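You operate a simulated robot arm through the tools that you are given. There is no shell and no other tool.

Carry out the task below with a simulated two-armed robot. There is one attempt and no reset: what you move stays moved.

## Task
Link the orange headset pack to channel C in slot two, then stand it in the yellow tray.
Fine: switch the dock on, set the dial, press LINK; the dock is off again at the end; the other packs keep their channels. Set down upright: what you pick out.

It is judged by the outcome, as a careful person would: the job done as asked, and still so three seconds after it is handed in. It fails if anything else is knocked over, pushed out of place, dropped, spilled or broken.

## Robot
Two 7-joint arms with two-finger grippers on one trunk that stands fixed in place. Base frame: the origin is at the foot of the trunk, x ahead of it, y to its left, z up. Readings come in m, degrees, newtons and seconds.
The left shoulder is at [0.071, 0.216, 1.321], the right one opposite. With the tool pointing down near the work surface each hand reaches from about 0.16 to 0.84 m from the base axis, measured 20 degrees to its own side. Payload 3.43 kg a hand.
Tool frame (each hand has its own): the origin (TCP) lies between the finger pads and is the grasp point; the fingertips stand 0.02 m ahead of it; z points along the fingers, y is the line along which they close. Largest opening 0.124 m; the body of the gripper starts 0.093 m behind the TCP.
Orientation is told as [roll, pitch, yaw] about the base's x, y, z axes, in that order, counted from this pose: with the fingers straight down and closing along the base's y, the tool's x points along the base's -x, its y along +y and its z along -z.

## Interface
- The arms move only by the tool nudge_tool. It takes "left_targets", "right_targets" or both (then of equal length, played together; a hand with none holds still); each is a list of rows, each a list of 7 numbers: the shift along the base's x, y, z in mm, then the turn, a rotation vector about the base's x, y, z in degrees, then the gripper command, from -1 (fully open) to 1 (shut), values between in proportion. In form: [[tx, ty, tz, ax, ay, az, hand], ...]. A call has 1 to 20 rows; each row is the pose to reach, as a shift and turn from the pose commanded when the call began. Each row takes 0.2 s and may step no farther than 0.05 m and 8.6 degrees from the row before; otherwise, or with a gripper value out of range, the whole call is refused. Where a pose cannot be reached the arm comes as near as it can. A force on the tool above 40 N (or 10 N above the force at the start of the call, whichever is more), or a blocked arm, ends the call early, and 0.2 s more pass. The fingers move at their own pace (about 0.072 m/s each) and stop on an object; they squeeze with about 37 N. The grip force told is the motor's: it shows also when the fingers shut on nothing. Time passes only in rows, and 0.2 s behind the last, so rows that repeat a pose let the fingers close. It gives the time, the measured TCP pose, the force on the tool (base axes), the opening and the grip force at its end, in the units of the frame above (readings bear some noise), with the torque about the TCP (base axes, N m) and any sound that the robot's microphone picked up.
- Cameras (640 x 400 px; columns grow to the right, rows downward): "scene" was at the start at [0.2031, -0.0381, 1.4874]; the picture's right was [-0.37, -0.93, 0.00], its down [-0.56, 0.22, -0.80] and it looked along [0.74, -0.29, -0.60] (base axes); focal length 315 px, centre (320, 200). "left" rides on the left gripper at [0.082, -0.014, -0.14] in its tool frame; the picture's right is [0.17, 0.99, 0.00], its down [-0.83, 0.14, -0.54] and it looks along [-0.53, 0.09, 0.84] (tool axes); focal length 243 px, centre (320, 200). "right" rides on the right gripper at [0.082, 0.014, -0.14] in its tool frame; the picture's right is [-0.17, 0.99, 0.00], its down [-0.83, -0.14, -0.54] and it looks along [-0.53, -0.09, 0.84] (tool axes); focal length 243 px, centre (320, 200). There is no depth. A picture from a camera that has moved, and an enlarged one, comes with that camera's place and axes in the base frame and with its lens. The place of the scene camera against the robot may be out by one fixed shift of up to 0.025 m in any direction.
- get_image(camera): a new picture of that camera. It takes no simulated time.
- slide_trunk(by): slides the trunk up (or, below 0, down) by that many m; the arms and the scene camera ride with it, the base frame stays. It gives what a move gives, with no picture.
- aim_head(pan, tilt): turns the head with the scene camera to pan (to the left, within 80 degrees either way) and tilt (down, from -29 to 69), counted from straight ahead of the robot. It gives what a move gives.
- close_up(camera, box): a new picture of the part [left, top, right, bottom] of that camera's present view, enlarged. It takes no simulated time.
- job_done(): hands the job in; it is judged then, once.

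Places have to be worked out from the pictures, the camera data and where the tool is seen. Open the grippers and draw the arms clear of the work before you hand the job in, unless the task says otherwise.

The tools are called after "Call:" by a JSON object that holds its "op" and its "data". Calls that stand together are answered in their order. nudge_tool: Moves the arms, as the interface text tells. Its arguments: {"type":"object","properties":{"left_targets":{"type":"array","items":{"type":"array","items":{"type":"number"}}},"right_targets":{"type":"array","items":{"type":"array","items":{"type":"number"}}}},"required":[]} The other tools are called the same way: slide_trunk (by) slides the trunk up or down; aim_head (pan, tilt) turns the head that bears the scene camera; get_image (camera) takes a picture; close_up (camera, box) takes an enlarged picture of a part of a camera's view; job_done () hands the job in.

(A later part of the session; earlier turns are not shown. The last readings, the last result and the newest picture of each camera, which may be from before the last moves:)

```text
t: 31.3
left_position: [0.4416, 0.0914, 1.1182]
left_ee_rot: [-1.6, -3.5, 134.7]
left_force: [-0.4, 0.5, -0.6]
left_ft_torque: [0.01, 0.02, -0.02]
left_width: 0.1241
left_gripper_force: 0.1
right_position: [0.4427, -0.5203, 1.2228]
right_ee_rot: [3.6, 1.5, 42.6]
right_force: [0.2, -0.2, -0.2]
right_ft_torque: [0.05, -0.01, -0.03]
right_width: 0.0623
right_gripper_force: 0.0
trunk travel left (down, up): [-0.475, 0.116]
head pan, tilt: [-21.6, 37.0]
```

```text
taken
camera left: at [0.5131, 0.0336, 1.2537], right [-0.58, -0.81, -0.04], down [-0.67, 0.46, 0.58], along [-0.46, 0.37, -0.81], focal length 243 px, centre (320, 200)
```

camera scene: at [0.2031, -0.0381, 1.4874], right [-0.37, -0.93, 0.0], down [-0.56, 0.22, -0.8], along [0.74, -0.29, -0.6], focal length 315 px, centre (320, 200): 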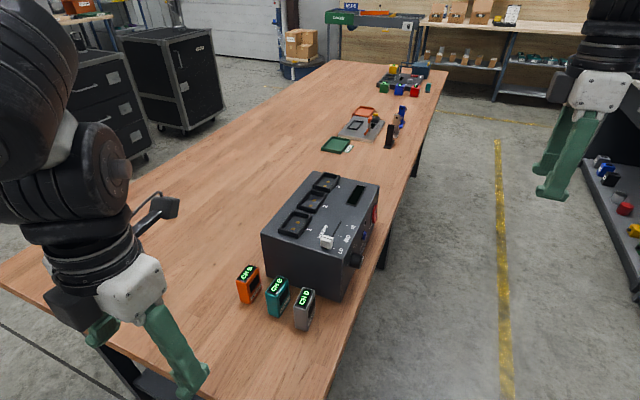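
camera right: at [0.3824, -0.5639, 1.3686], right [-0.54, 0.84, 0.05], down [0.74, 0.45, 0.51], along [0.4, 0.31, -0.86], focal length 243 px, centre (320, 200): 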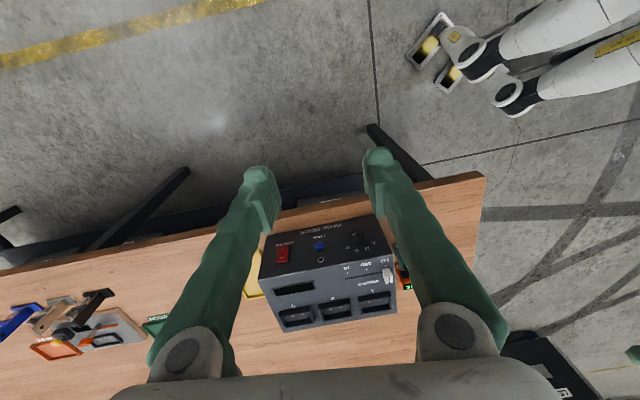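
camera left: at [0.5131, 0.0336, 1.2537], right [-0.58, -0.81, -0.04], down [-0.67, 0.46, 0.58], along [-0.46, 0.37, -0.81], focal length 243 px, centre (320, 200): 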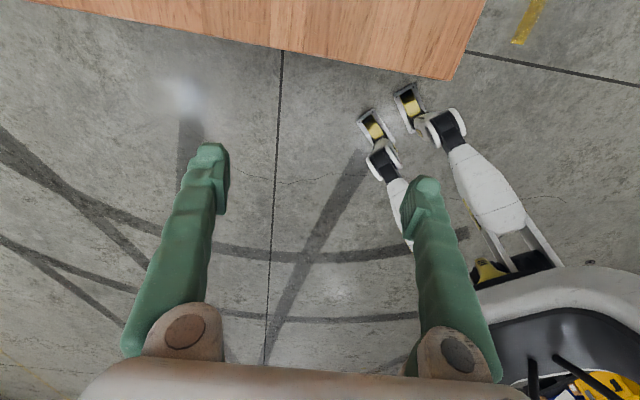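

Yaw +134.7° is reached. I move the left hand slowly to above the orange pack at z≈1.07 to test the reach there, opening set to about 0.065.

Call:
{"op": "nudge_tool", "data": {"left_targets": [[20, -12, -4, 0.4, 0.4, 0, -0.8], [40, -24, -8, 0.8, 0.8, 0, -0.6], [60, -36, -12, 1.2, 1.2, 0, -0.4], [80, -48, -16, 1.6, 1.6, 0, -0.2], [100, -60, -20, 2, 2, 0, -0.05], [120, -72, -24, 2, 2, 0, -0.05], [140, -84, -28, 2, 2, 0, -0.05], [160, -96, -32, 2, 2, 0, -0.05], [180, -108, -36, 2, 2, 0, -0.05], [200, -120, -40, 2, 2, 0, -0.05], [200, -120, -40, 2, 2, 0, -0.05]]}}

Call:
{"op": "get_image", "data": {"camera": "scene"}}

```text
t: 33.3
left_position: [0.6472, 0.0007, 1.1485]
left_ee_rot: [11.1, 3.0, 141.6]
left_force: [0.9, 0.3, -0.2]
left_ft_torque: [0.01, 0.0, 0.02]
left_width: 0.0652
left_gripper_force: 0.0
right_position: [0.4435, -0.5213, 1.2228]
right_ee_rot: [3.7, 1.6, 42.6]
right_force: [0.3, -0.4, 0.3]
right_ft_torque: [0.03, 0.02, -0.01]
right_width: 0.0618
right_gripper_force: 0.0
trunk travel left (down, up): [-0.475, 0.116]
head pan, tilt: [-21.6, 37.0]
stopped in row 9 (left hand): the arm was blocked; the commanded pose is now the measured one
```

```text
taken
camera scene: at [0.2039, -0.0382, 1.4872], right [-0.37, -0.93, 0.0], down [-0.56, 0.22, -0.8], along [0.74, -0.29, -0.6], focal length 315 px, centre (320, 200)
```

scene: 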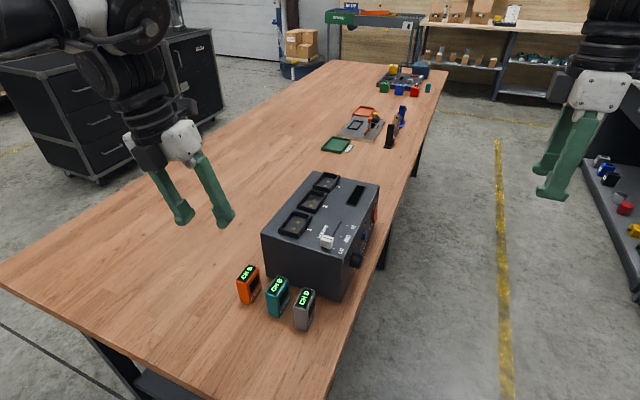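

The arm swung its elbow and is now in a better, extended posture at (0.647, 0.001, 1.149). I correct the orientation slowly in place.

Call:
{"op": "nudge_tool", "data": {"left_targets": [[0, 0, 0, 1.3, -0.5, -0.9, -0.05], [0, 0, 0, 2.6, -1.1, -1.7, -0.05], [0, 0, 0, 3.9, -1.6, -2.6, -0.05], [0, 0, 0, 5.2, -2.2, -3.4, -0.05], [0, 0, 0, 6.6, -2.7, -4.3, -0.05], [0, 0, 0, 7.9, -3.3, -5.2, -0.05], [0, 0, 0, 9.2, -3.9, -6, -0.05], [0, 0, 0, 10.5, -4.4, -6.9, -0.05], [0, 0, 0, 10.5, -4.4, -6.9, -0.05]]}}

Call:
{"op": "get_image", "data": {"camera": "scene"}}

```text
t: 34.7
left_position: [0.6809, 0.0539, 1.1862]
left_ee_rot: [6.9, 4.6, 143.3]
left_force: [-0.1, -0.1, 1.0]
left_ft_torque: [0.02, 0.01, 0.0]
left_width: 0.0652
left_gripper_force: 0.1
right_position: [0.4419, -0.5205, 1.2247]
right_ee_rot: [3.6, 1.6, 42.7]
right_force: [0.1, 0.1, -0.4]
right_ft_torque: [0.0, 0.0, -0.02]
right_width: 0.0621
right_gripper_force: 0.2
trunk travel left (down, up): [-0.475, 0.116]
head pan, tilt: [-21.6, 37.0]
stopped in row 6 (left hand): the arm was blocked; the commanded pose is now the measured one
```

```text
taken
camera scene: at [0.203, -0.0377, 1.4874], right [-0.37, -0.93, 0.0], down [-0.56, 0.22, -0.8], along [0.74, -0.29, -0.6], focal length 315 px, centre (320, 200)
```

scene: 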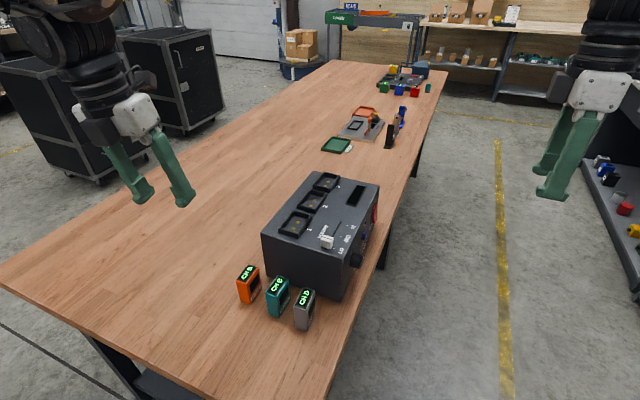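

The arm is still swinging to a different elbow posture. I let it settle and see where it comes to rest.

Call:
{"op": "nudge_tool", "data": {"left_targets": [[0, 0, 0, 0, 0, 0, -0.05], [0, 0, 0, 0, 0, 0, -0.05], [0, 0, 0, 0, 0, 0, -0.05], [0, 0, 0, 0, 0, 0, -0.05], [0, 0, 0, 0, 0, 0, -0.05]]}}

Call:
{"op": "get_image", "data": {"camera": "scene"}}

```text
t: 35.9
left_position: [0.6818, 0.0547, 1.1871]
left_ee_rot: [6.7, 4.6, 143.1]
left_force: [-0.5, 0.3, 0.0]
left_ft_torque: [0.0, 0.05, 0.02]
left_width: 0.0652
left_gripper_force: 0.1
right_position: [0.4426, -0.5204, 1.2235]
right_ee_rot: [3.6, 1.5, 42.6]
right_force: [-0.6, -0.2, -0.3]
right_ft_torque: [0.0, -0.02, -0.02]
right_width: 0.0622
right_gripper_force: 0.0
trunk travel left (down, up): [-0.475, 0.116]
head pan, tilt: [-21.6, 37.0]
```

```text
taken
camera scene: at [0.2031, -0.038, 1.4874], right [-0.37, -0.93, 0.0], down [-0.56, 0.22, -0.8], along [0.74, -0.29, -0.6], focal length 315 px, centre (320, 200)
```

scene: 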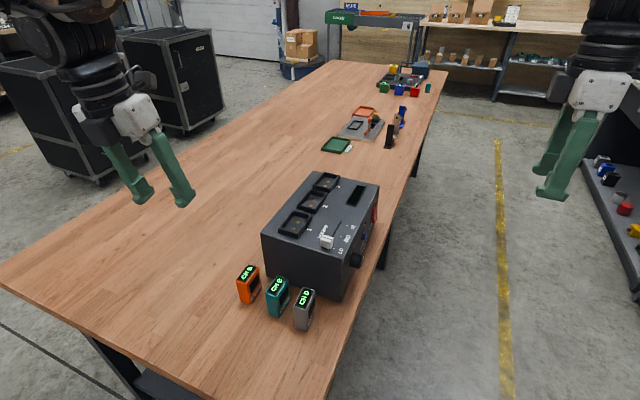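

It holds steady there, so the stops come from the arm lagging. I go on with smaller steps: down and toward the orange pack while trimming the orientation.

Call:
{"op": "nudge_tool", "data": {"left_targets": [[0, -8, -8, 0.5, -0.3, -0.7, -0.05], [0, -16, -16, 1, -0.6, -1.4, -0.05], [0, -24, -24, 1.5, -1, -2.1, -0.05], [0, -32, -32, 2, -1.3, -2.8, -0.05], [0, -40, -40, 2.5, -1.6, -3.5, -0.05], [0, -48, -48, 3, -1.9, -4.2, -0.05], [0, -56, -56, 3.5, -2.2, -4.9, -0.05], [0, -64, -64, 4, -2.6, -5.6, -0.05], [0, -72, -72, 4.5, -2.9, -6.3, -0.05], [0, -80, -80, 5, -3.2, -7, -0.05], [0, -88, -88, 5.5, -3.5, -7.7, -0.05], [0, -95, -95, 6, -3.8, -8.5, -0.05], [0, -95, -95, 6, -3.8, -8.5, -0.05]]}}

Call:
{"op": "get_image", "data": {"camera": "scene"}}

```text
t: 37.4
left_position: [0.7162, 0.0651, 1.1706]
left_ee_rot: [6.2, 8.2, 145.9]
left_force: [-0.6, 0.9, -0.3]
left_ft_torque: [0.0, -0.01, 0.04]
left_width: 0.065
left_gripper_force: 0.0
right_position: [0.4429, -0.5202, 1.2239]
right_ee_rot: [3.7, 1.6, 42.6]
right_force: [-0.2, 0.1, 0.0]
right_ft_torque: [0.01, 0.01, 0.02]
right_width: 0.0619
right_gripper_force: 0.1
trunk travel left (down, up): [-0.475, 0.116]
head pan, tilt: [-21.6, 37.0]
stopped in row 7 (left hand): the arm was blocked; the commanded pose is now the measured one
```

```text
taken
camera scene: at [0.2033, -0.0378, 1.4874], right [-0.37, -0.93, 0.0], down [-0.56, 0.22, -0.8], along [0.74, -0.29, -0.6], focal length 315 px, centre (320, 200)
```

scene: 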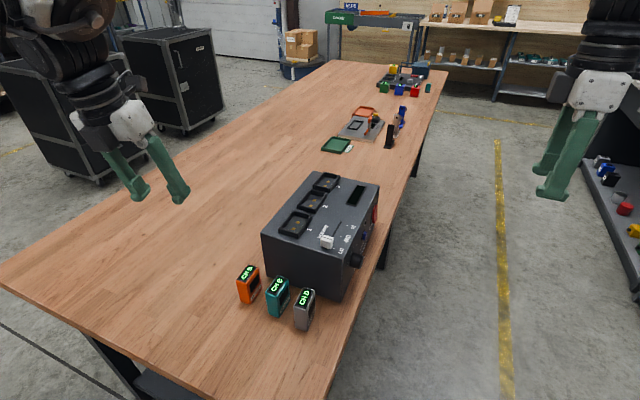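

The arm slides away instead of following, so something is physically stopping it. I turn the head to look at the left arm's posture.

Call:
{"op": "aim_head", "data": {"pan": 35, "tilt": 20}}

Call:
{"op": "get_image", "data": {"camera": "scene"}}

Call:
{"op": "get_image", "data": {"camera": "left"}}

```text
t: 38.7
left_position: [0.7169, 0.0635, 1.1701]
left_ee_rot: [6.1, 8.1, 145.7]
left_force: [0.6, -0.4, 0.1]
left_ft_torque: [-0.02, 0.0, 0.01]
left_width: 0.0653
left_gripper_force: 0.0
right_position: [0.4427, -0.5213, 1.225]
right_ee_rot: [3.6, 1.5, 42.7]
right_force: [0.1, 0.1, 0.6]
right_ft_torque: [0.02, 0.03, 0.01]
right_width: 0.0622
right_gripper_force: 0.1
trunk travel left (down, up): [-0.475, 0.116]
head pan, tilt: [35.0, 20.0]
```

```text
taken
camera scene: at [0.1987, 0.0473, 1.5143], right [0.57, -0.82, 0.0], down [-0.28, -0.2, -0.94], along [0.77, 0.54, -0.34], focal length 315 px, centre (320, 200)
```

scene: 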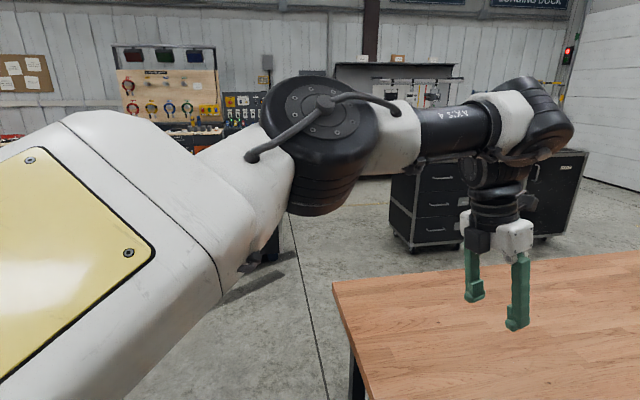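

```text
taken
camera left: at [0.7836, 0.0532, 1.3181], right [-0.43, -0.89, 0.13], down [-0.79, 0.44, 0.43], along [-0.44, 0.08, -0.9], focal length 243 px, centre (320, 200)
```

left: 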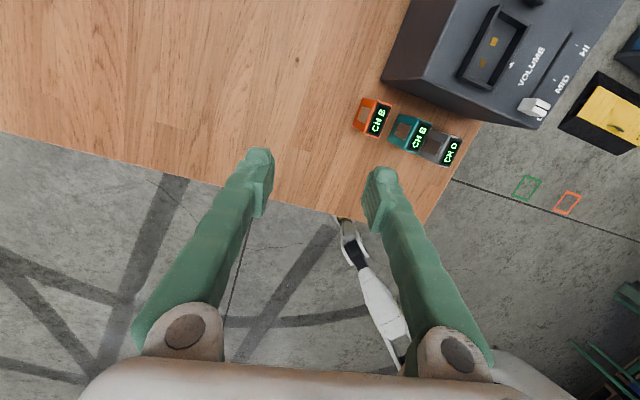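

The left arm looks like a labelled industrial design ("AXIS 4" on the forearm), now stretched almost straight at shoulder height, so it needs to come lower. I lower it straight down over free table with small steps.

Call:
{"op": "nudge_tool", "data": {"left_targets": [[-5, 0, -8, 0, 0, 0, -0.05], [-10, 0, -16, 0, 0, 0, -0.05], [-15, 0, -24, 0, 0, 0, -0.05], [-20, 0, -32, 0, 0, 0, -0.05], [-25, 0, -40, 0, 0, 0, -0.05], [-30, 0, -48, 0, 0, 0, -0.05], [-35, 0, -56, 0, 0, 0, -0.05], [-40, 0, -64, 0, 0, 0, -0.05], [-45, 0, -72, 0, 0, 0, -0.05], [-50, 0, -80, 0, 0, 0, -0.05], [-50, 0, -80, 0, 0, 0, -0.05]]}}

Call:
{"op": "get_image", "data": {"camera": "scene"}}

```text
t: 41.1
left_position: [0.6649, 0.0635, 1.0896]
left_ee_rot: [6.0, 8.1, 145.6]
left_force: [-0.2, -0.3, 0.1]
left_ft_torque: [-0.03, -0.02, -0.01]
left_width: 0.0651
left_gripper_force: 0.1
right_position: [0.4424, -0.5204, 1.2236]
right_ee_rot: [3.6, 1.5, 42.7]
right_force: [-0.5, 0.1, -0.2]
right_ft_torque: [0.01, 0.0, 0.04]
right_width: 0.062
right_gripper_force: 0.0
trunk travel left (down, up): [-0.475, 0.116]
head pan, tilt: [35.0, 20.0]
```

```text
taken
camera scene: at [0.1986, 0.0472, 1.5143], right [0.57, -0.82, 0.0], down [-0.28, -0.2, -0.94], along [0.77, 0.54, -0.34], focal length 315 px, centre (320, 200)
```

scene: 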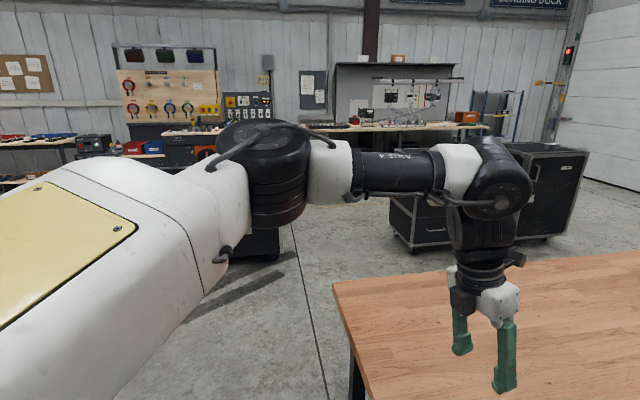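

That followed exactly. Now I trim the orientation to yaw 134.7° with no tilt, slowly.

Call:
{"op": "nudge_tool", "data": {"left_targets": [[0, 0, 0, 0.8, 0.3, -1, -0.05], [0, 0, 0, 1.6, 0.6, -2, -0.05], [0, 0, 0, 2.4, 0.8, -3, -0.05], [0, 0, 0, 3.2, 1.1, -4, -0.05], [0, 0, 0, 4, 1.4, -5, -0.05], [0, 0, 0, 4.8, 1.7, -6, -0.05], [0, 0, 0, 5.6, 2, -7, -0.05], [0, 0, 0, 6.4, 2.3, -8, -0.05], [0, 0, 0, 7.2, 2.5, -9, -0.05], [0, 0, 0, 8, 2.8, -10, -0.05], [0, 0, 0, 9.5, 3.3, -10.9, -0.05], [0, 0, 0, 9.5, 3.3, -10.9, -0.05]]}}

```text
t: 43.7
left_position: [0.6654, 0.0628, 1.0899]
left_ee_rot: [1.0, -0.5, 134.2]
left_force: [1.1, -0.3, 0.3]
left_ft_torque: [-0.01, 0.02, -0.01]
left_width: 0.0649
left_gripper_force: 0.1
right_position: [0.4424, -0.5213, 1.2242]
right_ee_rot: [3.5, 1.5, 42.5]
right_force: [-0.1, 0.3, -0.2]
right_ft_torque: [0.0, 0.01, -0.02]
right_width: 0.0621
right_gripper_force: 0.0
trunk travel left (down, up): [-0.475, 0.116]
head pan, tilt: [35.0, 20.0]
```

Orientation is right. Now I lean the tool 40° toward the dock's length direction, which also puts the camera on top, and check the arm accepts it.

Call:
{"op": "nudge_tool", "data": {"left_targets": [[2, -2, 2, -2.8, -2.8, 0, -0.05], [4, -4, 4, -5.7, -5.6, 0, -0.05], [6, -6, 6, -8.5, -8.4, 0, -0.05], [8, -8, 8, -11.4, -11.2, 0, -0.05], [10, -10, 10, -14.2, -14.1, 0, -0.05], [12, -12, 10, -17.1, -16.9, 0, -0.05], [14, -14, 10, -19.9, -19.7, 0, -0.05], [16, -16, 10, -22.8, -22.5, 0, -0.05], [18, -18, 10, -25.6, -25.3, 0, -0.05], [20, -20, 10, -28.4, -28.1, 0, -0.05], [20, -20, 10, -28.4, -28.1, 0, -0.05]]}}

Call:
{"op": "get_image", "data": {"camera": "scene"}}

Call:
{"op": "get_image", "data": {"camera": "left"}}

```text
t: 46.1
left_position: [0.6849, 0.0424, 1.1003]
left_ee_rot: [0.5, 39.5, 134.1]
left_force: [0.4, -0.6, 0.6]
left_ft_torque: [0.01, 0.0, -0.04]
left_width: 0.0652
left_gripper_force: 0.1
right_position: [0.4426, -0.5222, 1.2225]
right_ee_rot: [3.5, 1.5, 42.6]
right_force: [-0.9, -0.7, 0.5]
right_ft_torque: [0.04, -0.01, 0.0]
right_width: 0.062
right_gripper_force: 0.1
trunk travel left (down, up): [-0.475, 0.116]
head pan, tilt: [35.0, 20.0]
```

```text
taken
camera scene: at [0.1987, 0.0469, 1.5143], right [0.57, -0.82, 0.0], down [-0.28, -0.2, -0.94], along [0.77, 0.54, -0.34], focal length 315 px, centre (320, 200)
```

scene: 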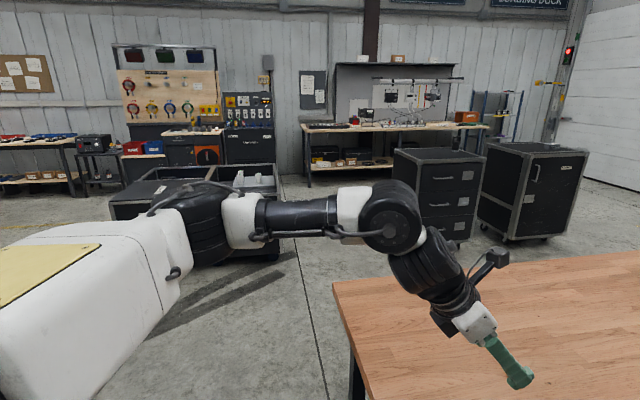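

```text
taken
camera left: at [0.6785, 0.0708, 1.2596], right [-0.62, -0.77, 0.11], down [-0.78, 0.61, -0.11], along [0.02, -0.16, -0.99], focal length 243 px, centre (320, 200)
```

left: 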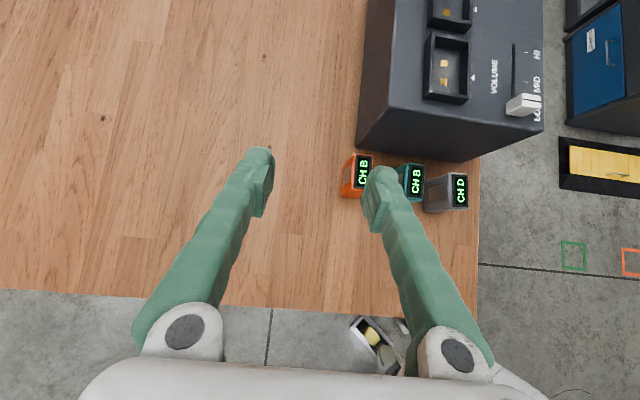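

The leaned pose works and the camera has a clear top view of the packs and slots. I zoom in for precise positions.

Call:
{"op": "close_up", "data": {"camera": "left", "box": [320, 130, 480, 230]}}

Call:
{"op": "close_up", "data": {"camera": "left", "box": [380, 0, 560, 112]}}

```text
4.00 times, centred on (400, 180) of left
camera zoom: at [0.6785, 0.0708, 1.2596], right [-0.62, -0.77, 0.11], down [-0.78, 0.61, -0.11], along [0.02, -0.16, -0.99], focal length 970 px, centre (0, 280)
```

zoom: 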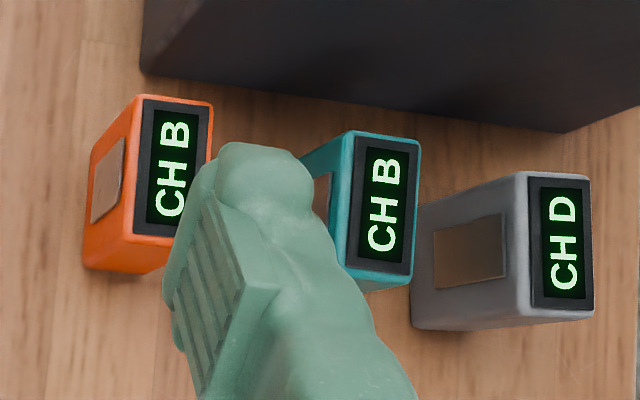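

```text
3.56 times, centred on (470, 56) of left
camera zoom: at [0.6785, 0.0708, 1.2596], right [-0.62, -0.77, 0.11], down [-0.78, 0.61, -0.11], along [0.02, -0.16, -0.99], focal length 863 px, centre (-213, 712)
```

zoom: 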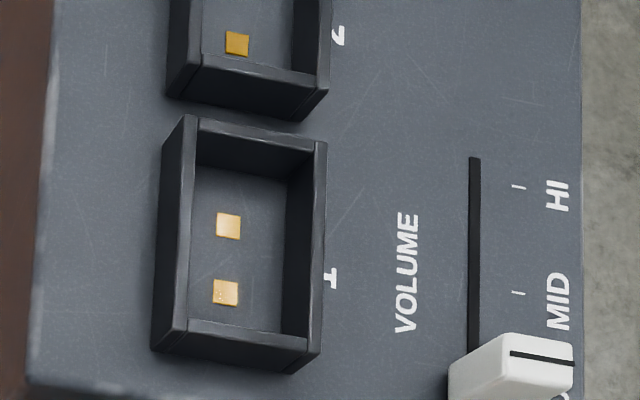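

The orange pack's top is at (0.679, -0.052, 0.936), yawed about 2–3° from the tool, and both camera estimates agree. I move to hover above it with the opening narrowed to 0.05 so the outer finger clears the teal pack.

Call:
{"op": "nudge_tool", "data": {"left_targets": [[-0.6, -9.4, -6, 0, 0, 0.3, 0], [-1.2, -19, -14, 0, 0, 0.6, 0.1], [-1.8, -28, -22, 0, 0, 0.9, 0.2], [-2.4, -38, -30, 0, 0, 1.2, 0.2], [-3, -47, -38, 0, 0, 1.5, 0.2], [-3.6, -57, -46, 0, 0, 1.8, 0.2], [-4.2, -66, -54, 0, 0, 2.1, 0.2], [-4.8, -75, -62, 0, 0, 2.4, 0.2], [-5.4, -85, -70, 0, 0, 2.5, 0.2], [-5.9, -94.4, -78, 0, 0, 2.5, 0.2], [-5.9, -94.4, -90, 0, 0, 2.5, 0.2], [-5.9, -94.4, -90, 0, 0, 2.5, 0.2]]}}

Call:
{"op": "get_image", "data": {"camera": "left"}}

Call:
{"op": "aim_head", "data": {"pan": -15, "tilt": 40}}

Call:
{"op": "get_image", "data": {"camera": "scene"}}

```text
t: 48.7
left_position: [0.6792, -0.0535, 1.0094]
left_ee_rot: [0.5, 39.4, 136.5]
left_force: [-0.6, -0.9, -0.5]
left_ft_torque: [0.02, -0.01, -0.01]
left_width: 0.0497
left_gripper_force: 0.0
right_position: [0.4425, -0.5208, 1.2232]
right_ee_rot: [3.6, 1.5, 42.6]
right_force: [0.2, -0.3, 0.5]
right_ft_torque: [-0.02, -0.03, -0.01]
right_width: 0.0619
right_gripper_force: 0.0
trunk travel left (down, up): [-0.475, 0.116]
head pan, tilt: [35.0, 20.0]
```

```text
taken
camera left: at [0.6717, -0.0246, 1.1693], right [-0.59, -0.8, 0.11], down [-0.81, 0.58, -0.11], along [0.02, -0.15, -0.99], focal length 243 px, centre (320, 200)
```

left: 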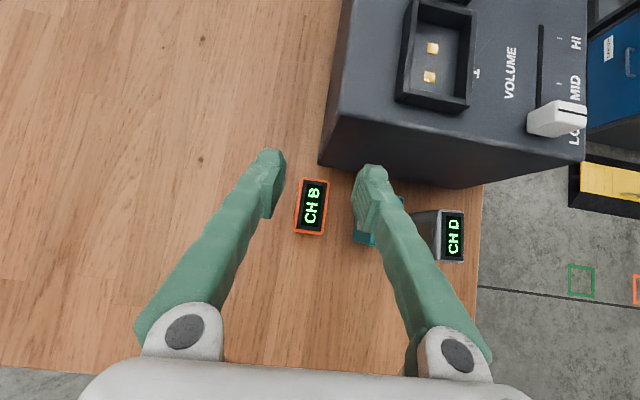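

```text
t: 49.9
left_position: [0.679, -0.051, 1.0088]
left_ee_rot: [0.6, 39.4, 136.6]
left_force: [0.2, 0.2, 0.6]
left_ft_torque: [0.0, 0.01, 0.03]
left_width: 0.0498
left_gripper_force: 0.1
right_position: [0.4428, -0.5208, 1.2238]
right_ee_rot: [3.6, 1.5, 42.6]
right_force: [0.0, -0.1, 0.5]
right_ft_torque: [0.01, 0.0, 0.0]
right_width: 0.062
right_gripper_force: 0.1
trunk travel left (down, up): [-0.475, 0.116]
head pan, tilt: [-15.0, 40.0]
```

```text
taken
camera scene: at [0.2045, -0.028, 1.4829], right [-0.26, -0.97, 0.0], down [-0.62, 0.17, -0.77], along [0.74, -0.2, -0.64], focal length 315 px, centre (320, 200)
```

scene: 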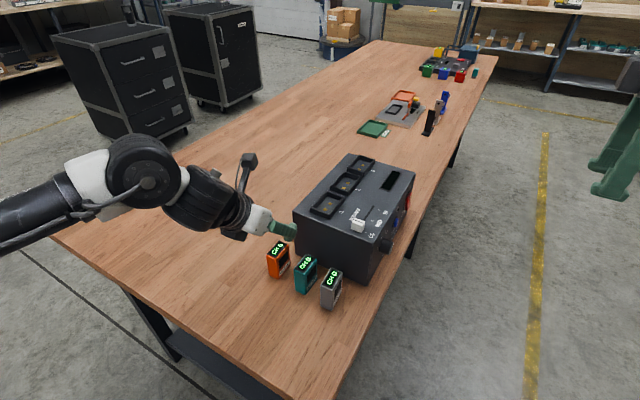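

The pack is centred between the fingers. I descend to z≈0.918 and close on it.

Call:
{"op": "nudge_tool", "data": {"left_targets": [[0, 0, -10, 0, 0, 0, 0.2], [-1, 0, -20, 0, 0, 0, 0.2], [-1, 0, -30, 0, 0, 0, 0.2], [-1, 0, -40, 0, 0, 0, 0.2], [-2, 0, -50, 0, 0, 0, 0.2], [-2, 0, -60, 0, 0, 0, 0.2], [-2, 0, -70, 0, 0, 0, 0.2], [-2, 0, -80, 0, 0, 0, 0.2], [-2, 0, -86, 0, 0, 0, 0.2], [-2, 0, -91, 0, 0, 0, 0.2], [-2, 0, -91, 0, 0, 0, 0.2]]}}

Call:
{"op": "get_image", "data": {"camera": "left"}}

Call:
{"op": "close_up", "data": {"camera": "scene", "box": [220, 200, 400, 320]}}

```text
t: 52.3
left_position: [0.6778, -0.0509, 0.918]
left_ee_rot: [0.4, 39.5, 136.6]
left_force: [-0.2, 0.7, 0.3]
left_ft_torque: [-0.02, -0.01, 0.02]
left_width: 0.0497
left_gripper_force: 0.2
right_position: [0.4431, -0.5206, 1.2242]
right_ee_rot: [3.6, 1.4, 42.6]
right_force: [-0.1, -1.3, -1.1]
right_ft_torque: [0.01, 0.03, 0.01]
right_width: 0.0621
right_gripper_force: 0.1
trunk travel left (down, up): [-0.475, 0.116]
head pan, tilt: [-15.0, 40.0]
```

```text
taken
camera left: at [0.6699, -0.0233, 1.0789], right [-0.59, -0.8, 0.11], down [-0.81, 0.58, -0.11], along [0.02, -0.16, -0.99], focal length 243 px, centre (320, 200)
```

left: 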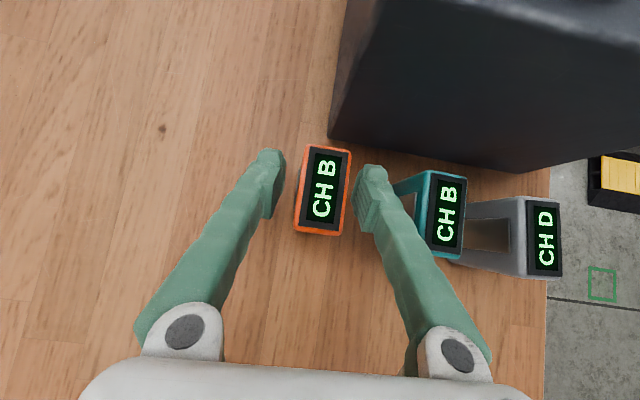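

```text
3.33 times, centred on (310, 260) of scene
camera zoom: at [0.2045, -0.0281, 1.4829], right [-0.26, -0.97, 0.0], down [-0.62, 0.17, -0.77], along [0.74, -0.2, -0.64], focal length 1051 px, centre (353, 0)
```

zoom: 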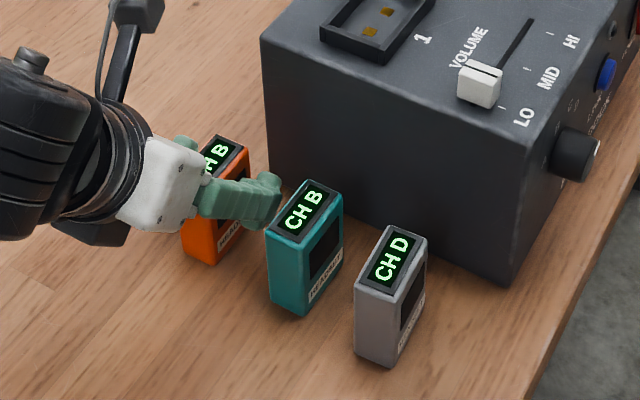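

The pack sits squarely between the pads with a gap to the teal one. I close the gripper.

Call:
{"op": "nudge_tool", "data": {"left_targets": [[0, 0, 0, 0, 0, 0, 0.4], [0, 0, 0, 0, 0, 0, 0.6], [0, 0, 0, 0, 0, 0, 0.8], [0, 0, 0, 0, 0, 0, 1], [0, 0, 0, 0, 0, 0, 1]]}}

Call:
{"op": "close_up", "data": {"camera": "left", "box": [240, 120, 480, 270]}}

```text
t: 53.5
left_position: [0.6779, -0.0521, 0.9203]
left_ee_rot: [0.5, 39.4, 136.5]
left_force: [0.0, -0.2, -0.2]
left_ft_torque: [-0.04, -0.02, 0.02]
left_width: 0.0289
left_gripper_force: 37.1
right_position: [0.442, -0.5213, 1.2235]
right_ee_rot: [3.6, 1.6, 42.7]
right_force: [0.3, -0.5, 0.4]
right_ft_torque: [0.02, 0.03, 0.0]
right_width: 0.062
right_gripper_force: 0.0
trunk travel left (down, up): [-0.475, 0.116]
head pan, tilt: [-15.0, 40.0]
```

```text
2.67 times, centred on (360, 195) of left
camera zoom: at [0.67, -0.0233, 1.079], right [-0.59, -0.8, 0.11], down [-0.81, 0.58, -0.11], along [0.02, -0.16, -0.99], focal length 647 px, centre (213, 213)
```

zoom: 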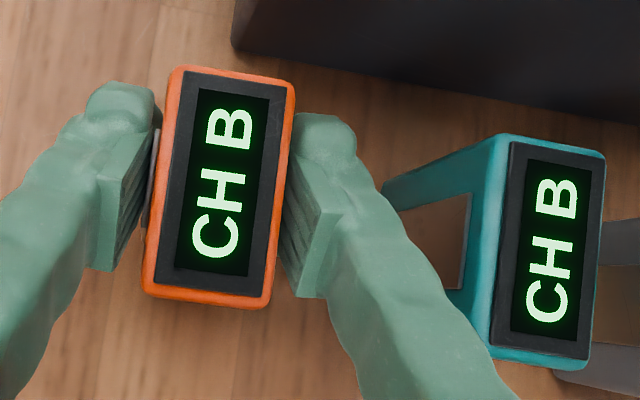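

Gripped at 0.029 width with 37 N. I lift straight up to about z 1.12 and check that the teal pack stays put and the grip holds.

Call:
{"op": "nudge_tool", "data": {"left_targets": [[0, 0, 6, 0, 0, 0, 1], [0, 0, 16, 0, 0, 0, 1], [0, 0, 32, 0, 0, 0, 1], [0, 0, 50, 0, 0, 0, 1], [0, 0, 70, 0, 0, 0, 1], [0, 0, 90, 0, 0, 0, 1], [0, 0, 110, 0, 0, 0, 1], [0, 0, 130, 0, 0, 0, 1], [0, 0, 150, 0, 0, 0, 1], [0, 0, 170, 0, 0, 0, 1], [0, 0, 190, 0, 0, 0, 1], [0, 0, 205, 0, 0, 0, 1], [0, 0, 205, 0, 0, 0, 1]]}}

Call:
{"op": "get_image", "data": {"camera": "left"}}

Call:
{"op": "get_image", "data": {"camera": "scene"}}

```text
t: 56.3
left_position: [0.677, -0.0512, 1.1212]
left_ee_rot: [0.5, 39.5, 136.6]
left_force: [-0.5, 0.1, -2.6]
left_ft_torque: [0.01, 0.01, 0.02]
left_width: 0.0287
left_gripper_force: 36.8
right_position: [0.442, -0.5203, 1.2235]
right_ee_rot: [3.6, 1.4, 42.6]
right_force: [-0.1, -0.1, -0.8]
right_ft_torque: [0.04, 0.01, 0.02]
right_width: 0.062
right_gripper_force: 0.0
trunk travel left (down, up): [-0.475, 0.116]
head pan, tilt: [-15.0, 40.0]
```

```text
taken
camera left: at [0.6703, -0.0228, 1.2825], right [-0.59, -0.8, 0.11], down [-0.81, 0.58, -0.11], along [0.02, -0.16, -0.99], focal length 243 px, centre (320, 200)
```

left: 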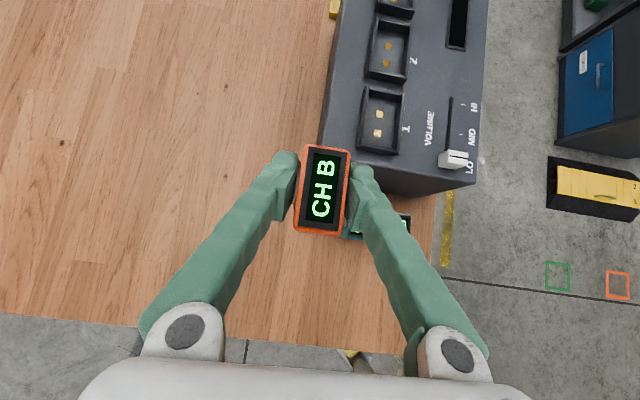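

```text
taken
camera scene: at [0.2049, -0.028, 1.4828], right [-0.26, -0.97, 0.0], down [-0.62, 0.17, -0.77], along [0.74, -0.2, -0.64], focal length 315 px, centre (320, 200)
```

scene: 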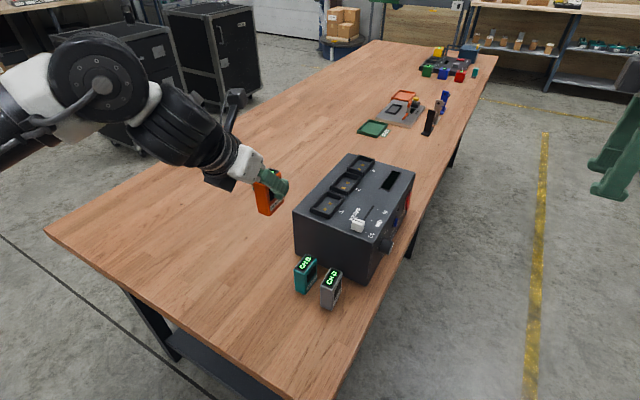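

The pack is up, upright, and the other packs stand untouched. I zoom on the slots to refine slot 2's location.

Call:
{"op": "close_up", "data": {"camera": "left", "box": [320, 0, 480, 100]}}

Call:
{"op": "close_up", "data": {"camera": "scene", "box": [280, 140, 440, 240]}}

```text
4.00 times, centred on (400, 50) of left
camera zoom: at [0.6703, -0.0228, 1.2825], right [-0.59, -0.8, 0.11], down [-0.81, 0.58, -0.11], along [0.02, -0.16, -0.99], focal length 970 px, centre (0, 800)
```

zoom: 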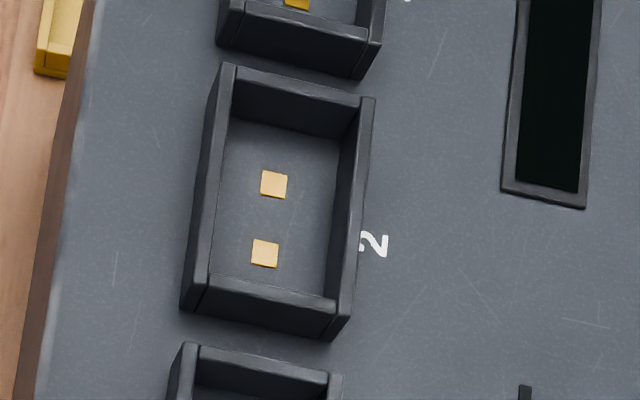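

```text
4.00 times, centred on (360, 190) of scene
camera zoom: at [0.2049, -0.028, 1.4828], right [-0.26, -0.97, 0.0], down [-0.62, 0.17, -0.77], along [0.74, -0.2, -0.64], focal length 1261 px, centre (160, 240)
```

zoom: 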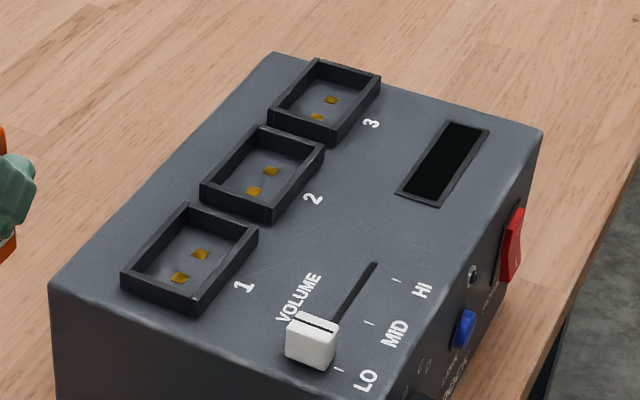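

Slot 2's rim centre works out near (0.781, -0.249), with the rim about 10 mm above the dock top. I carry the pack there at hover height, trimming the yaw by -1°, and will check the reach.

Call:
{"op": "nudge_tool", "data": {"left_targets": [[6, -11, 2, 0, 0, -0.1, 1], [12, -22, 4, 0, 0, -0.2, 1], [18, -33, 6, 0, 0, -0.3, 1], [24, -44, 8, 0, 0, -0.4, 1], [29, -55, 9, 0, 0, -0.5, 1], [35, -66, 9, 0, 0, -0.6, 1], [41, -77, 9, 0, 0, -0.7, 1], [47, -88, 9, 0, 0, -0.8, 1], [53, -99, 9, 0, 0, -0.9, 1], [58, -110, 9, 0, 0, -1, 1], [64, -121, 9, 0, 0, -1, 1], [70, -132, 9, 0, 0, -1, 1], [76, -143, 9, 0, 0, -1, 1], [82, -154, 9, 0, 0, -1, 1], [87, -165, 9, 0, 0, -1, 1], [93, -176, 9, 0, 0, -1, 1], [99, -187, 9, 0, 0, -1, 1], [105, -198, 9, 0, 0, -1, 1], [105, -198, 9, 0, 0, -1, 1]]}}

Call:
{"op": "get_image", "data": {"camera": "left"}}

Call:
{"op": "get_image", "data": {"camera": "scene"}}

```text
t: 59.9
left_position: [0.8558, -0.0826, 1.1746]
left_ee_rot: [3.8, 42.7, 148.7]
left_force: [-0.2, 0.7, -1.8]
left_ft_torque: [-0.06, 0.01, -0.08]
left_width: 0.0285
left_gripper_force: 36.5
left hand out of reach, approached as far as the arm can: row 16, 17, 18
right_position: [0.442, -0.518, 1.2234]
right_ee_rot: [3.5, 1.8, 42.5]
right_force: [-0.8, 0.8, 0.8]
right_ft_torque: [-0.05, 0.02, -0.02]
right_width: 0.0617
right_gripper_force: 0.1
trunk travel left (down, up): [-0.475, 0.116]
head pan, tilt: [-15.0, 40.0]
stopped in row 18 (left hand): the arm was blocked; the commanded pose is now the measured one
```

```text
taken
camera left: at [0.8397, -0.0448, 1.3326], right [-0.44, -0.88, 0.16], down [-0.89, 0.42, -0.16], along [0.08, -0.21, -0.97], focal length 243 px, centre (320, 200)
```

left: 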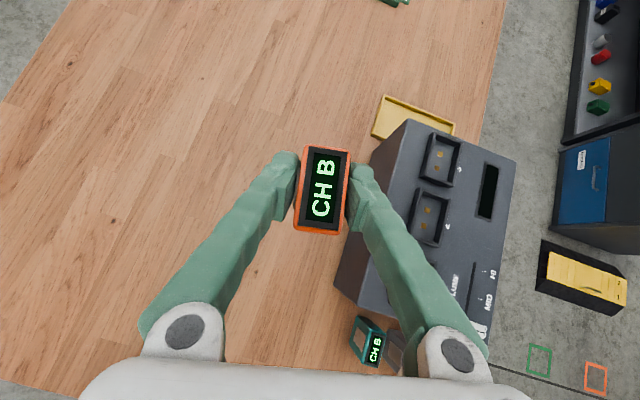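

```text
taken
camera scene: at [0.205, -0.0245, 1.4829], right [-0.26, -0.97, 0.0], down [-0.62, 0.16, -0.77], along [0.74, -0.2, -0.64], focal length 315 px, centre (320, 200)
```

scene: 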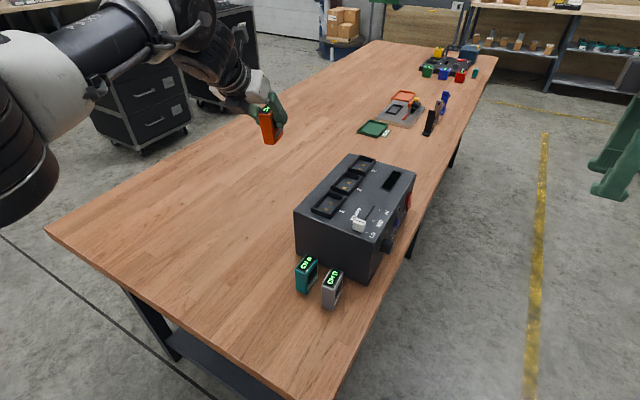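

The arm ran out of extension about 30 mm short of slot 2 and swung outward; the pack is still gripped. I pull it back toward a comfortable pose, restoring orientation, and then I'll lower the trunk, which brings the shoulders forward.

Call:
{"op": "nudge_tool", "data": {"left_targets": [[-12, 4, -1, 0.3, 0.1, -0.8, 1], [-24, 8, -2, 0.6, 0.2, -1.6, 1], [-36, 12, -3, 0.9, 0.3, -2.4, 1], [-48, 16, -4, 1.2, 0.4, -3.2, 1], [-60, 20, -5, 1.5, 0.5, -4, 1], [-72, 24, -6, 1.8, 0.6, -4.8, 1], [-84, 28, -7, 2.1, 0.7, -5.6, 1], [-96, 32, -8, 2.5, 0.8, -6.4, 1], [-108, 36, -9, 2.9, 0.9, -7.2, 1], [-120, 40, -10, 3.2, 1, -8, 1], [-132, 45, -12, 3.5, 1.1, -9, 1], [-144, 49, -14, 3.8, 1.2, -10, 1], [-156, 53, -15, 4.1, 1.25, -10.6, 1], [-156, 53, -15, 4.1, 1.25, -10.6, 1]]}}

Call:
{"op": "get_image", "data": {"camera": "left"}}

```text
t: 62.9
left_position: [0.6994, -0.0337, 1.161]
left_ee_rot: [0.2, 39.2, 135.6]
left_force: [0.6, 0.2, -1.5]
left_ft_torque: [-0.01, -0.01, -0.02]
left_width: 0.0288
left_gripper_force: 37.7
right_position: [0.4434, -0.521, 1.2233]
right_ee_rot: [3.6, 1.6, 42.4]
right_force: [-0.5, 0.0, 1.1]
right_ft_torque: [-0.01, 0.01, -0.04]
right_width: 0.0619
right_gripper_force: 0.0
trunk travel left (down, up): [-0.475, 0.116]
head pan, tilt: [-15.0, 40.0]
```

```text
taken
camera left: at [0.6919, -0.0062, 1.3203], right [-0.6, -0.79, 0.11], down [-0.8, 0.59, -0.11], along [0.02, -0.15, -0.99], focal length 243 px, centre (320, 200)
```

left: 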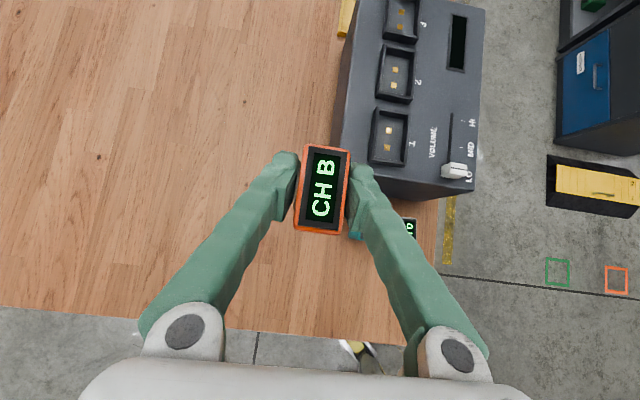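

Recovered cleanly. I back off and rise a little, then lower the trunk by 0.08 m to bring the shoulders forward.

Call:
{"op": "nudge_tool", "data": {"left_targets": [[-9, 9, 12, 0, 0, 0, 1], [-18, 18, 25, 0, 0, 0, 1], [-27, 27, 38, 0, 0, 0, 1], [-35, 36, 50, 0, 0, 0, 1], [-35, 36, 50, 0, 0, 0, 1]]}}

Call:
{"op": "slide_trunk", "data": {"by": -0.08}}

Call:
{"op": "get_image", "data": {"camera": "scene"}}

```text
t: 64.1
left_position: [0.6646, 0.0041, 1.2089]
left_ee_rot: [0.2, 39.1, 135.6]
left_force: [-0.1, 0.6, -1.6]
left_ft_torque: [-0.01, -0.02, 0.0]
left_width: 0.0292
left_gripper_force: 37.0
right_position: [0.443, -0.5204, 1.2226]
right_ee_rot: [3.7, 1.5, 42.5]
right_force: [0.6, 0.4, 0.4]
right_ft_torque: [0.04, -0.02, 0.0]
right_width: 0.0618
right_gripper_force: 0.1
trunk travel left (down, up): [-0.475, 0.116]
head pan, tilt: [-15.0, 40.0]
```

```text
t: 65.3
left_position: [0.6634, 0.0014, 1.1319]
left_ee_rot: [0.2, 39.4, 135.6]
left_force: [0.0, -0.2, -1.7]
left_ft_torque: [0.0, -0.03, 0.01]
left_width: 0.0291
left_gripper_force: 37.2
right_position: [0.4424, -0.5202, 1.1436]
right_ee_rot: [3.6, 1.4, 42.5]
right_force: [0.3, -0.1, 0.4]
right_ft_torque: [-0.01, 0.01, -0.01]
right_width: 0.062
right_gripper_force: 0.1
trunk travel left (down, up): [-0.395, 0.196]
head pan, tilt: [-15.0, 40.0]
```

```text
taken
camera scene: at [0.2307, -0.0281, 1.3972], right [-0.26, -0.97, 0.0], down [-0.62, 0.17, -0.77], along [0.74, -0.2, -0.64], focal length 315 px, centre (320, 200)
```

scene: 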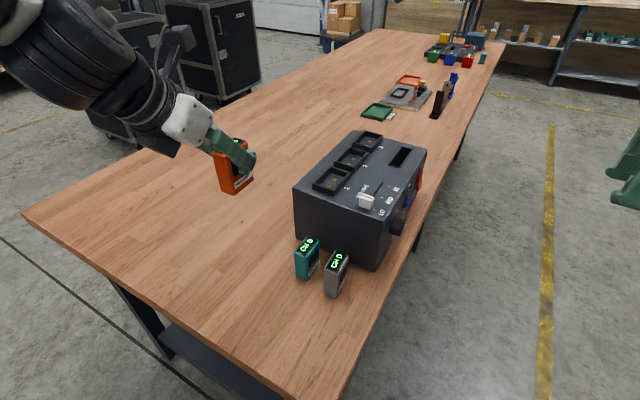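

The shoulders moved forward only about 26 mm, which is borderline. A steeper lean of about 57° would shorten the needed reach by some 45 mm, so I set the pack down upright here on free table and regrasp it leaned more.

Call:
{"op": "nudge_tool", "data": {"left_targets": [[0, 0, -20, 0, 0, 0, 1], [0, 0, -40, 0, 0, 0, 1], [0, 0, -60, 0, 0, 0, 1], [0, 0, -80, 0, 0, 0, 1], [0, 0, -100, 0, 0, 0, 1], [0, 0, -120, 0, 0, 0, 1], [0, 0, -140, 0, 0, 0, 1], [0, 0, -160, 0, 0, 0, 1], [0, 0, -175, 0, 0, 0, 1], [0, 0, -190, 0, 0, 0, 1], [0, 0, -200, 0, 0, 0, 1], [0, 0, -205, 0, 0, 0, 1], [0, 0, -205, 0, 0, 0, 1]]}}

Call:
{"op": "close_up", "data": {"camera": "scene", "box": [180, 180, 380, 320]}}

```text
t: 68.1
left_position: [0.6644, 0.002, 0.9246]
left_ee_rot: [0.3, 39.2, 135.6]
left_force: [0.1, 0.1, -1.2]
left_ft_torque: [0.04, -0.02, 0.02]
left_width: 0.0285
left_gripper_force: 37.1
right_position: [0.4424, -0.5206, 1.1429]
right_ee_rot: [3.6, 1.6, 42.5]
right_force: [0.0, 0.1, 0.2]
right_ft_torque: [0.06, 0.0, 0.01]
right_width: 0.0621
right_gripper_force: 0.1
trunk travel left (down, up): [-0.395, 0.196]
head pan, tilt: [-15.0, 40.0]
```

```text
2.86 times, centred on (280, 250) of scene
camera zoom: at [0.2309, -0.028, 1.3972], right [-0.26, -0.97, 0.0], down [-0.62, 0.17, -0.77], along [0.74, -0.2, -0.64], focal length 901 px, centre (434, 57)
```

zoom: 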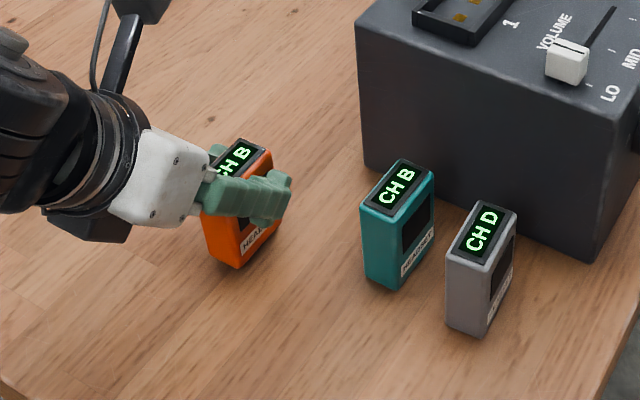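

The pack is a few millimetres above the table and upright. I lower 1 mm at a time until the force shows contact.

Call:
{"op": "nudge_tool", "data": {"left_targets": [[0, 0, -1, 0, 0, 0, 1], [0, 0, -2, 0, 0, 0, 1], [0, 0, -3, 0, 0, 0, 1], [0, 0, -4, 0, 0, 0, 1], [0, 0, -4, 0, 0, 0, 1]]}}

```text
t: 69.3
left_position: [0.6633, 0.0022, 0.9208]
left_ee_rot: [0.2, 39.2, 135.6]
left_force: [-0.4, 0.4, -2.1]
left_ft_torque: [0.02, 0.01, 0.01]
left_width: 0.0288
left_gripper_force: 37.1
right_position: [0.4422, -0.521, 1.1437]
right_ee_rot: [3.5, 1.5, 42.5]
right_force: [-0.6, -0.3, 0.6]
right_ft_torque: [0.01, -0.01, 0.01]
right_width: 0.062
right_gripper_force: 0.1
trunk travel left (down, up): [-0.395, 0.196]
head pan, tilt: [-15.0, 40.0]
```

No clear contact yet; I lower a little more.

Call:
{"op": "nudge_tool", "data": {"left_targets": [[0, 0, -1, 0, 0, 0, 1], [0, 0, -2, 0, 0, 0, 1], [0, 0, -2, 0, 0, 0, 1]]}}

```text
t: 70.1
left_position: [0.6641, 0.0016, 0.9199]
left_ee_rot: [0.2, 39.2, 135.6]
left_force: [0.1, -0.6, -1.6]
left_ft_torque: [0.0, 0.01, 0.02]
left_width: 0.0285
left_gripper_force: 36.9
right_position: [0.4424, -0.5217, 1.1436]
right_ee_rot: [3.6, 1.5, 42.5]
right_force: [0.1, -0.2, -0.9]
right_ft_torque: [0.0, 0.04, -0.01]
right_width: 0.062
right_gripper_force: 0.0
trunk travel left (down, up): [-0.395, 0.196]
head pan, tilt: [-15.0, 40.0]
```

Call:
{"op": "nudge_tool", "data": {"left_targets": [[0, 0, -1, 0, 0, 0, 1], [0, 0, -2, 0, 0, 0, 1], [0, 0, -2, 0, 0, 0, 1]]}}

```text
t: 70.9
left_position: [0.6633, 0.0025, 0.9193]
left_ee_rot: [0.1, 39.3, 135.6]
left_force: [0.4, 1.2, 4.6]
left_ft_torque: [-0.03, -0.23, 0.02]
left_width: 0.0289
left_gripper_force: 36.7
right_position: [0.4422, -0.5212, 1.1444]
right_ee_rot: [3.7, 1.5, 42.5]
right_force: [0.9, -0.2, 0.0]
right_ft_torque: [-0.02, -0.01, 0.0]
right_width: 0.0619
right_gripper_force: 0.1
trunk travel left (down, up): [-0.395, 0.196]
head pan, tilt: [-15.0, 40.0]
```

Contact is felt (about +6 N), so the pack stands on the table. I open to 0.05 and lean the hand 18° more about the finger axis, in place.

Call:
{"op": "nudge_tool", "data": {"left_targets": [[0, 0, 0, 0, 0, 0, 0.6], [0, 0, 0, 0, 0, 0, 0.4], [0, 0, 0, 0, 0, 0, 0.2], [0, 0, 0, 0, 0, 0, 0.2], [0, 0, 1, -2.1, -2.15, 0, 0.2], [0, 0, 1, -4.2, -4.3, 0, 0.2], [0, 0, 1, -6.3, -6.45, 0, 0.2], [0, 0, 1, -8.4, -8.6, 0, 0.2], [0, 0, 1, -10.5, -10.75, 0, 0.2], [0, 0, 1, -12.6, -12.9, 0, 0.2], [0, 0, 1, -12.6, -12.9, 0, 0.2]]}}

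Call:
{"op": "get_image", "data": {"camera": "left"}}

Call:
{"op": "get_image", "data": {"camera": "scene"}}

```text
t: 73.3
left_position: [0.6627, 0.0022, 0.9183]
left_ee_rot: [0.2, 57.4, 135.6]
left_force: [-0.6, 0.3, -0.6]
left_ft_torque: [-0.01, 0.01, 0.0]
left_width: 0.0495
left_gripper_force: 0.1
right_position: [0.4422, -0.5206, 1.1439]
right_ee_rot: [3.6, 1.6, 42.6]
right_force: [0.6, 0.3, 0.4]
right_ft_torque: [-0.01, 0.03, 0.01]
right_width: 0.062
right_gripper_force: 0.1
trunk travel left (down, up): [-0.395, 0.196]
head pan, tilt: [-15.0, 40.0]
```

```text
taken
camera left: at [0.6213, 0.0637, 1.0643], right [-0.63, -0.77, 0.14], down [-0.74, 0.53, -0.41], along [0.24, -0.36, -0.9], focal length 243 px, centre (320, 200)
```

left: 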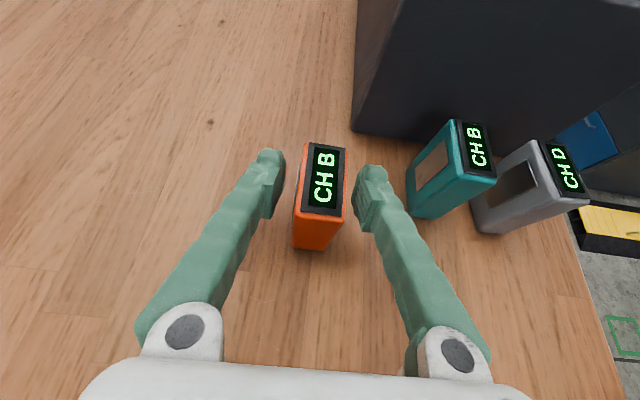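

```text
taken
camera scene: at [0.2308, -0.0283, 1.3972], right [-0.26, -0.97, 0.0], down [-0.62, 0.17, -0.77], along [0.74, -0.2, -0.64], focal length 315 px, centre (320, 200)
```

scene: 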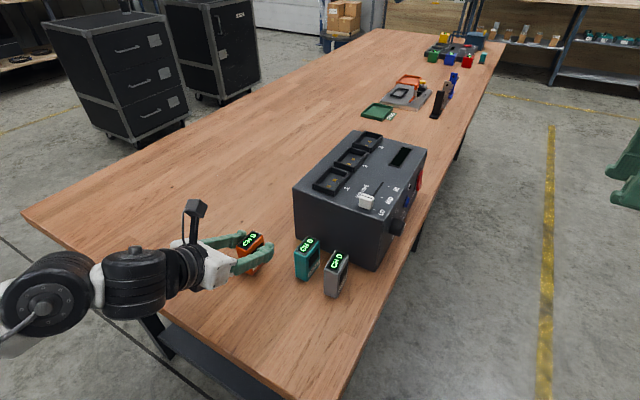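

The 57° lean works and the pack stays upright. I close again and lift to about z 1.14.

Call:
{"op": "nudge_tool", "data": {"left_targets": [[0, 0, 0, 0, 0, 0, 0.5], [0, 0, 0, 0, 0, 0, 0.8], [0, 0, 0, 0, 0, 0, 1], [0, 0, 0, 0, 0, 0, 1], [0, 0, 6, 0, 0, 0, 1], [0, 0, 20, 0, 0, 0, 1], [0, 0, 40, 0, 0, 0, 1], [0, 0, 60, 0, 0, 0, 1], [0, 0, 80, 0, 0, 0, 1], [0, 0, 100, 0, 0, 0, 1], [0, 0, 120, 0, 0, 0, 1], [0, 0, 140, 0, 0, 0, 1], [0, 0, 160, 0, 0, 0, 1], [0, 0, 180, 0, 0, 0, 1], [0, 0, 200, 0, 0, 0, 1], [0, 0, 220, 0, 0, 0, 1], [0, 0, 220, 0, 0, 0, 1]]}}

Call:
{"op": "get_image", "data": {"camera": "left"}}

```text
t: 76.9
left_position: [0.6652, 0.0025, 1.1379]
left_ee_rot: [0.2, 57.2, 135.6]
left_force: [-0.6, -0.1, -2.6]
left_ft_torque: [0.0, 0.01, 0.01]
left_width: 0.0289
left_gripper_force: 37.2
right_position: [0.4426, -0.5202, 1.1436]
right_ee_rot: [3.7, 1.6, 42.5]
right_force: [0.1, 0.5, 0.6]
right_ft_torque: [0.01, -0.01, -0.04]
right_width: 0.062
right_gripper_force: 0.1
trunk travel left (down, up): [-0.395, 0.196]
head pan, tilt: [-15.0, 40.0]
```

```text
taken
camera left: at [0.624, 0.064, 1.2829], right [-0.63, -0.77, 0.14], down [-0.74, 0.53, -0.41], along [0.24, -0.36, -0.9], focal length 243 px, centre (320, 200)
```

left: 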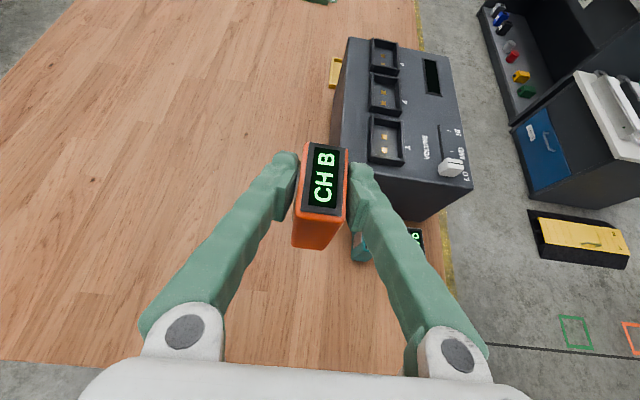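

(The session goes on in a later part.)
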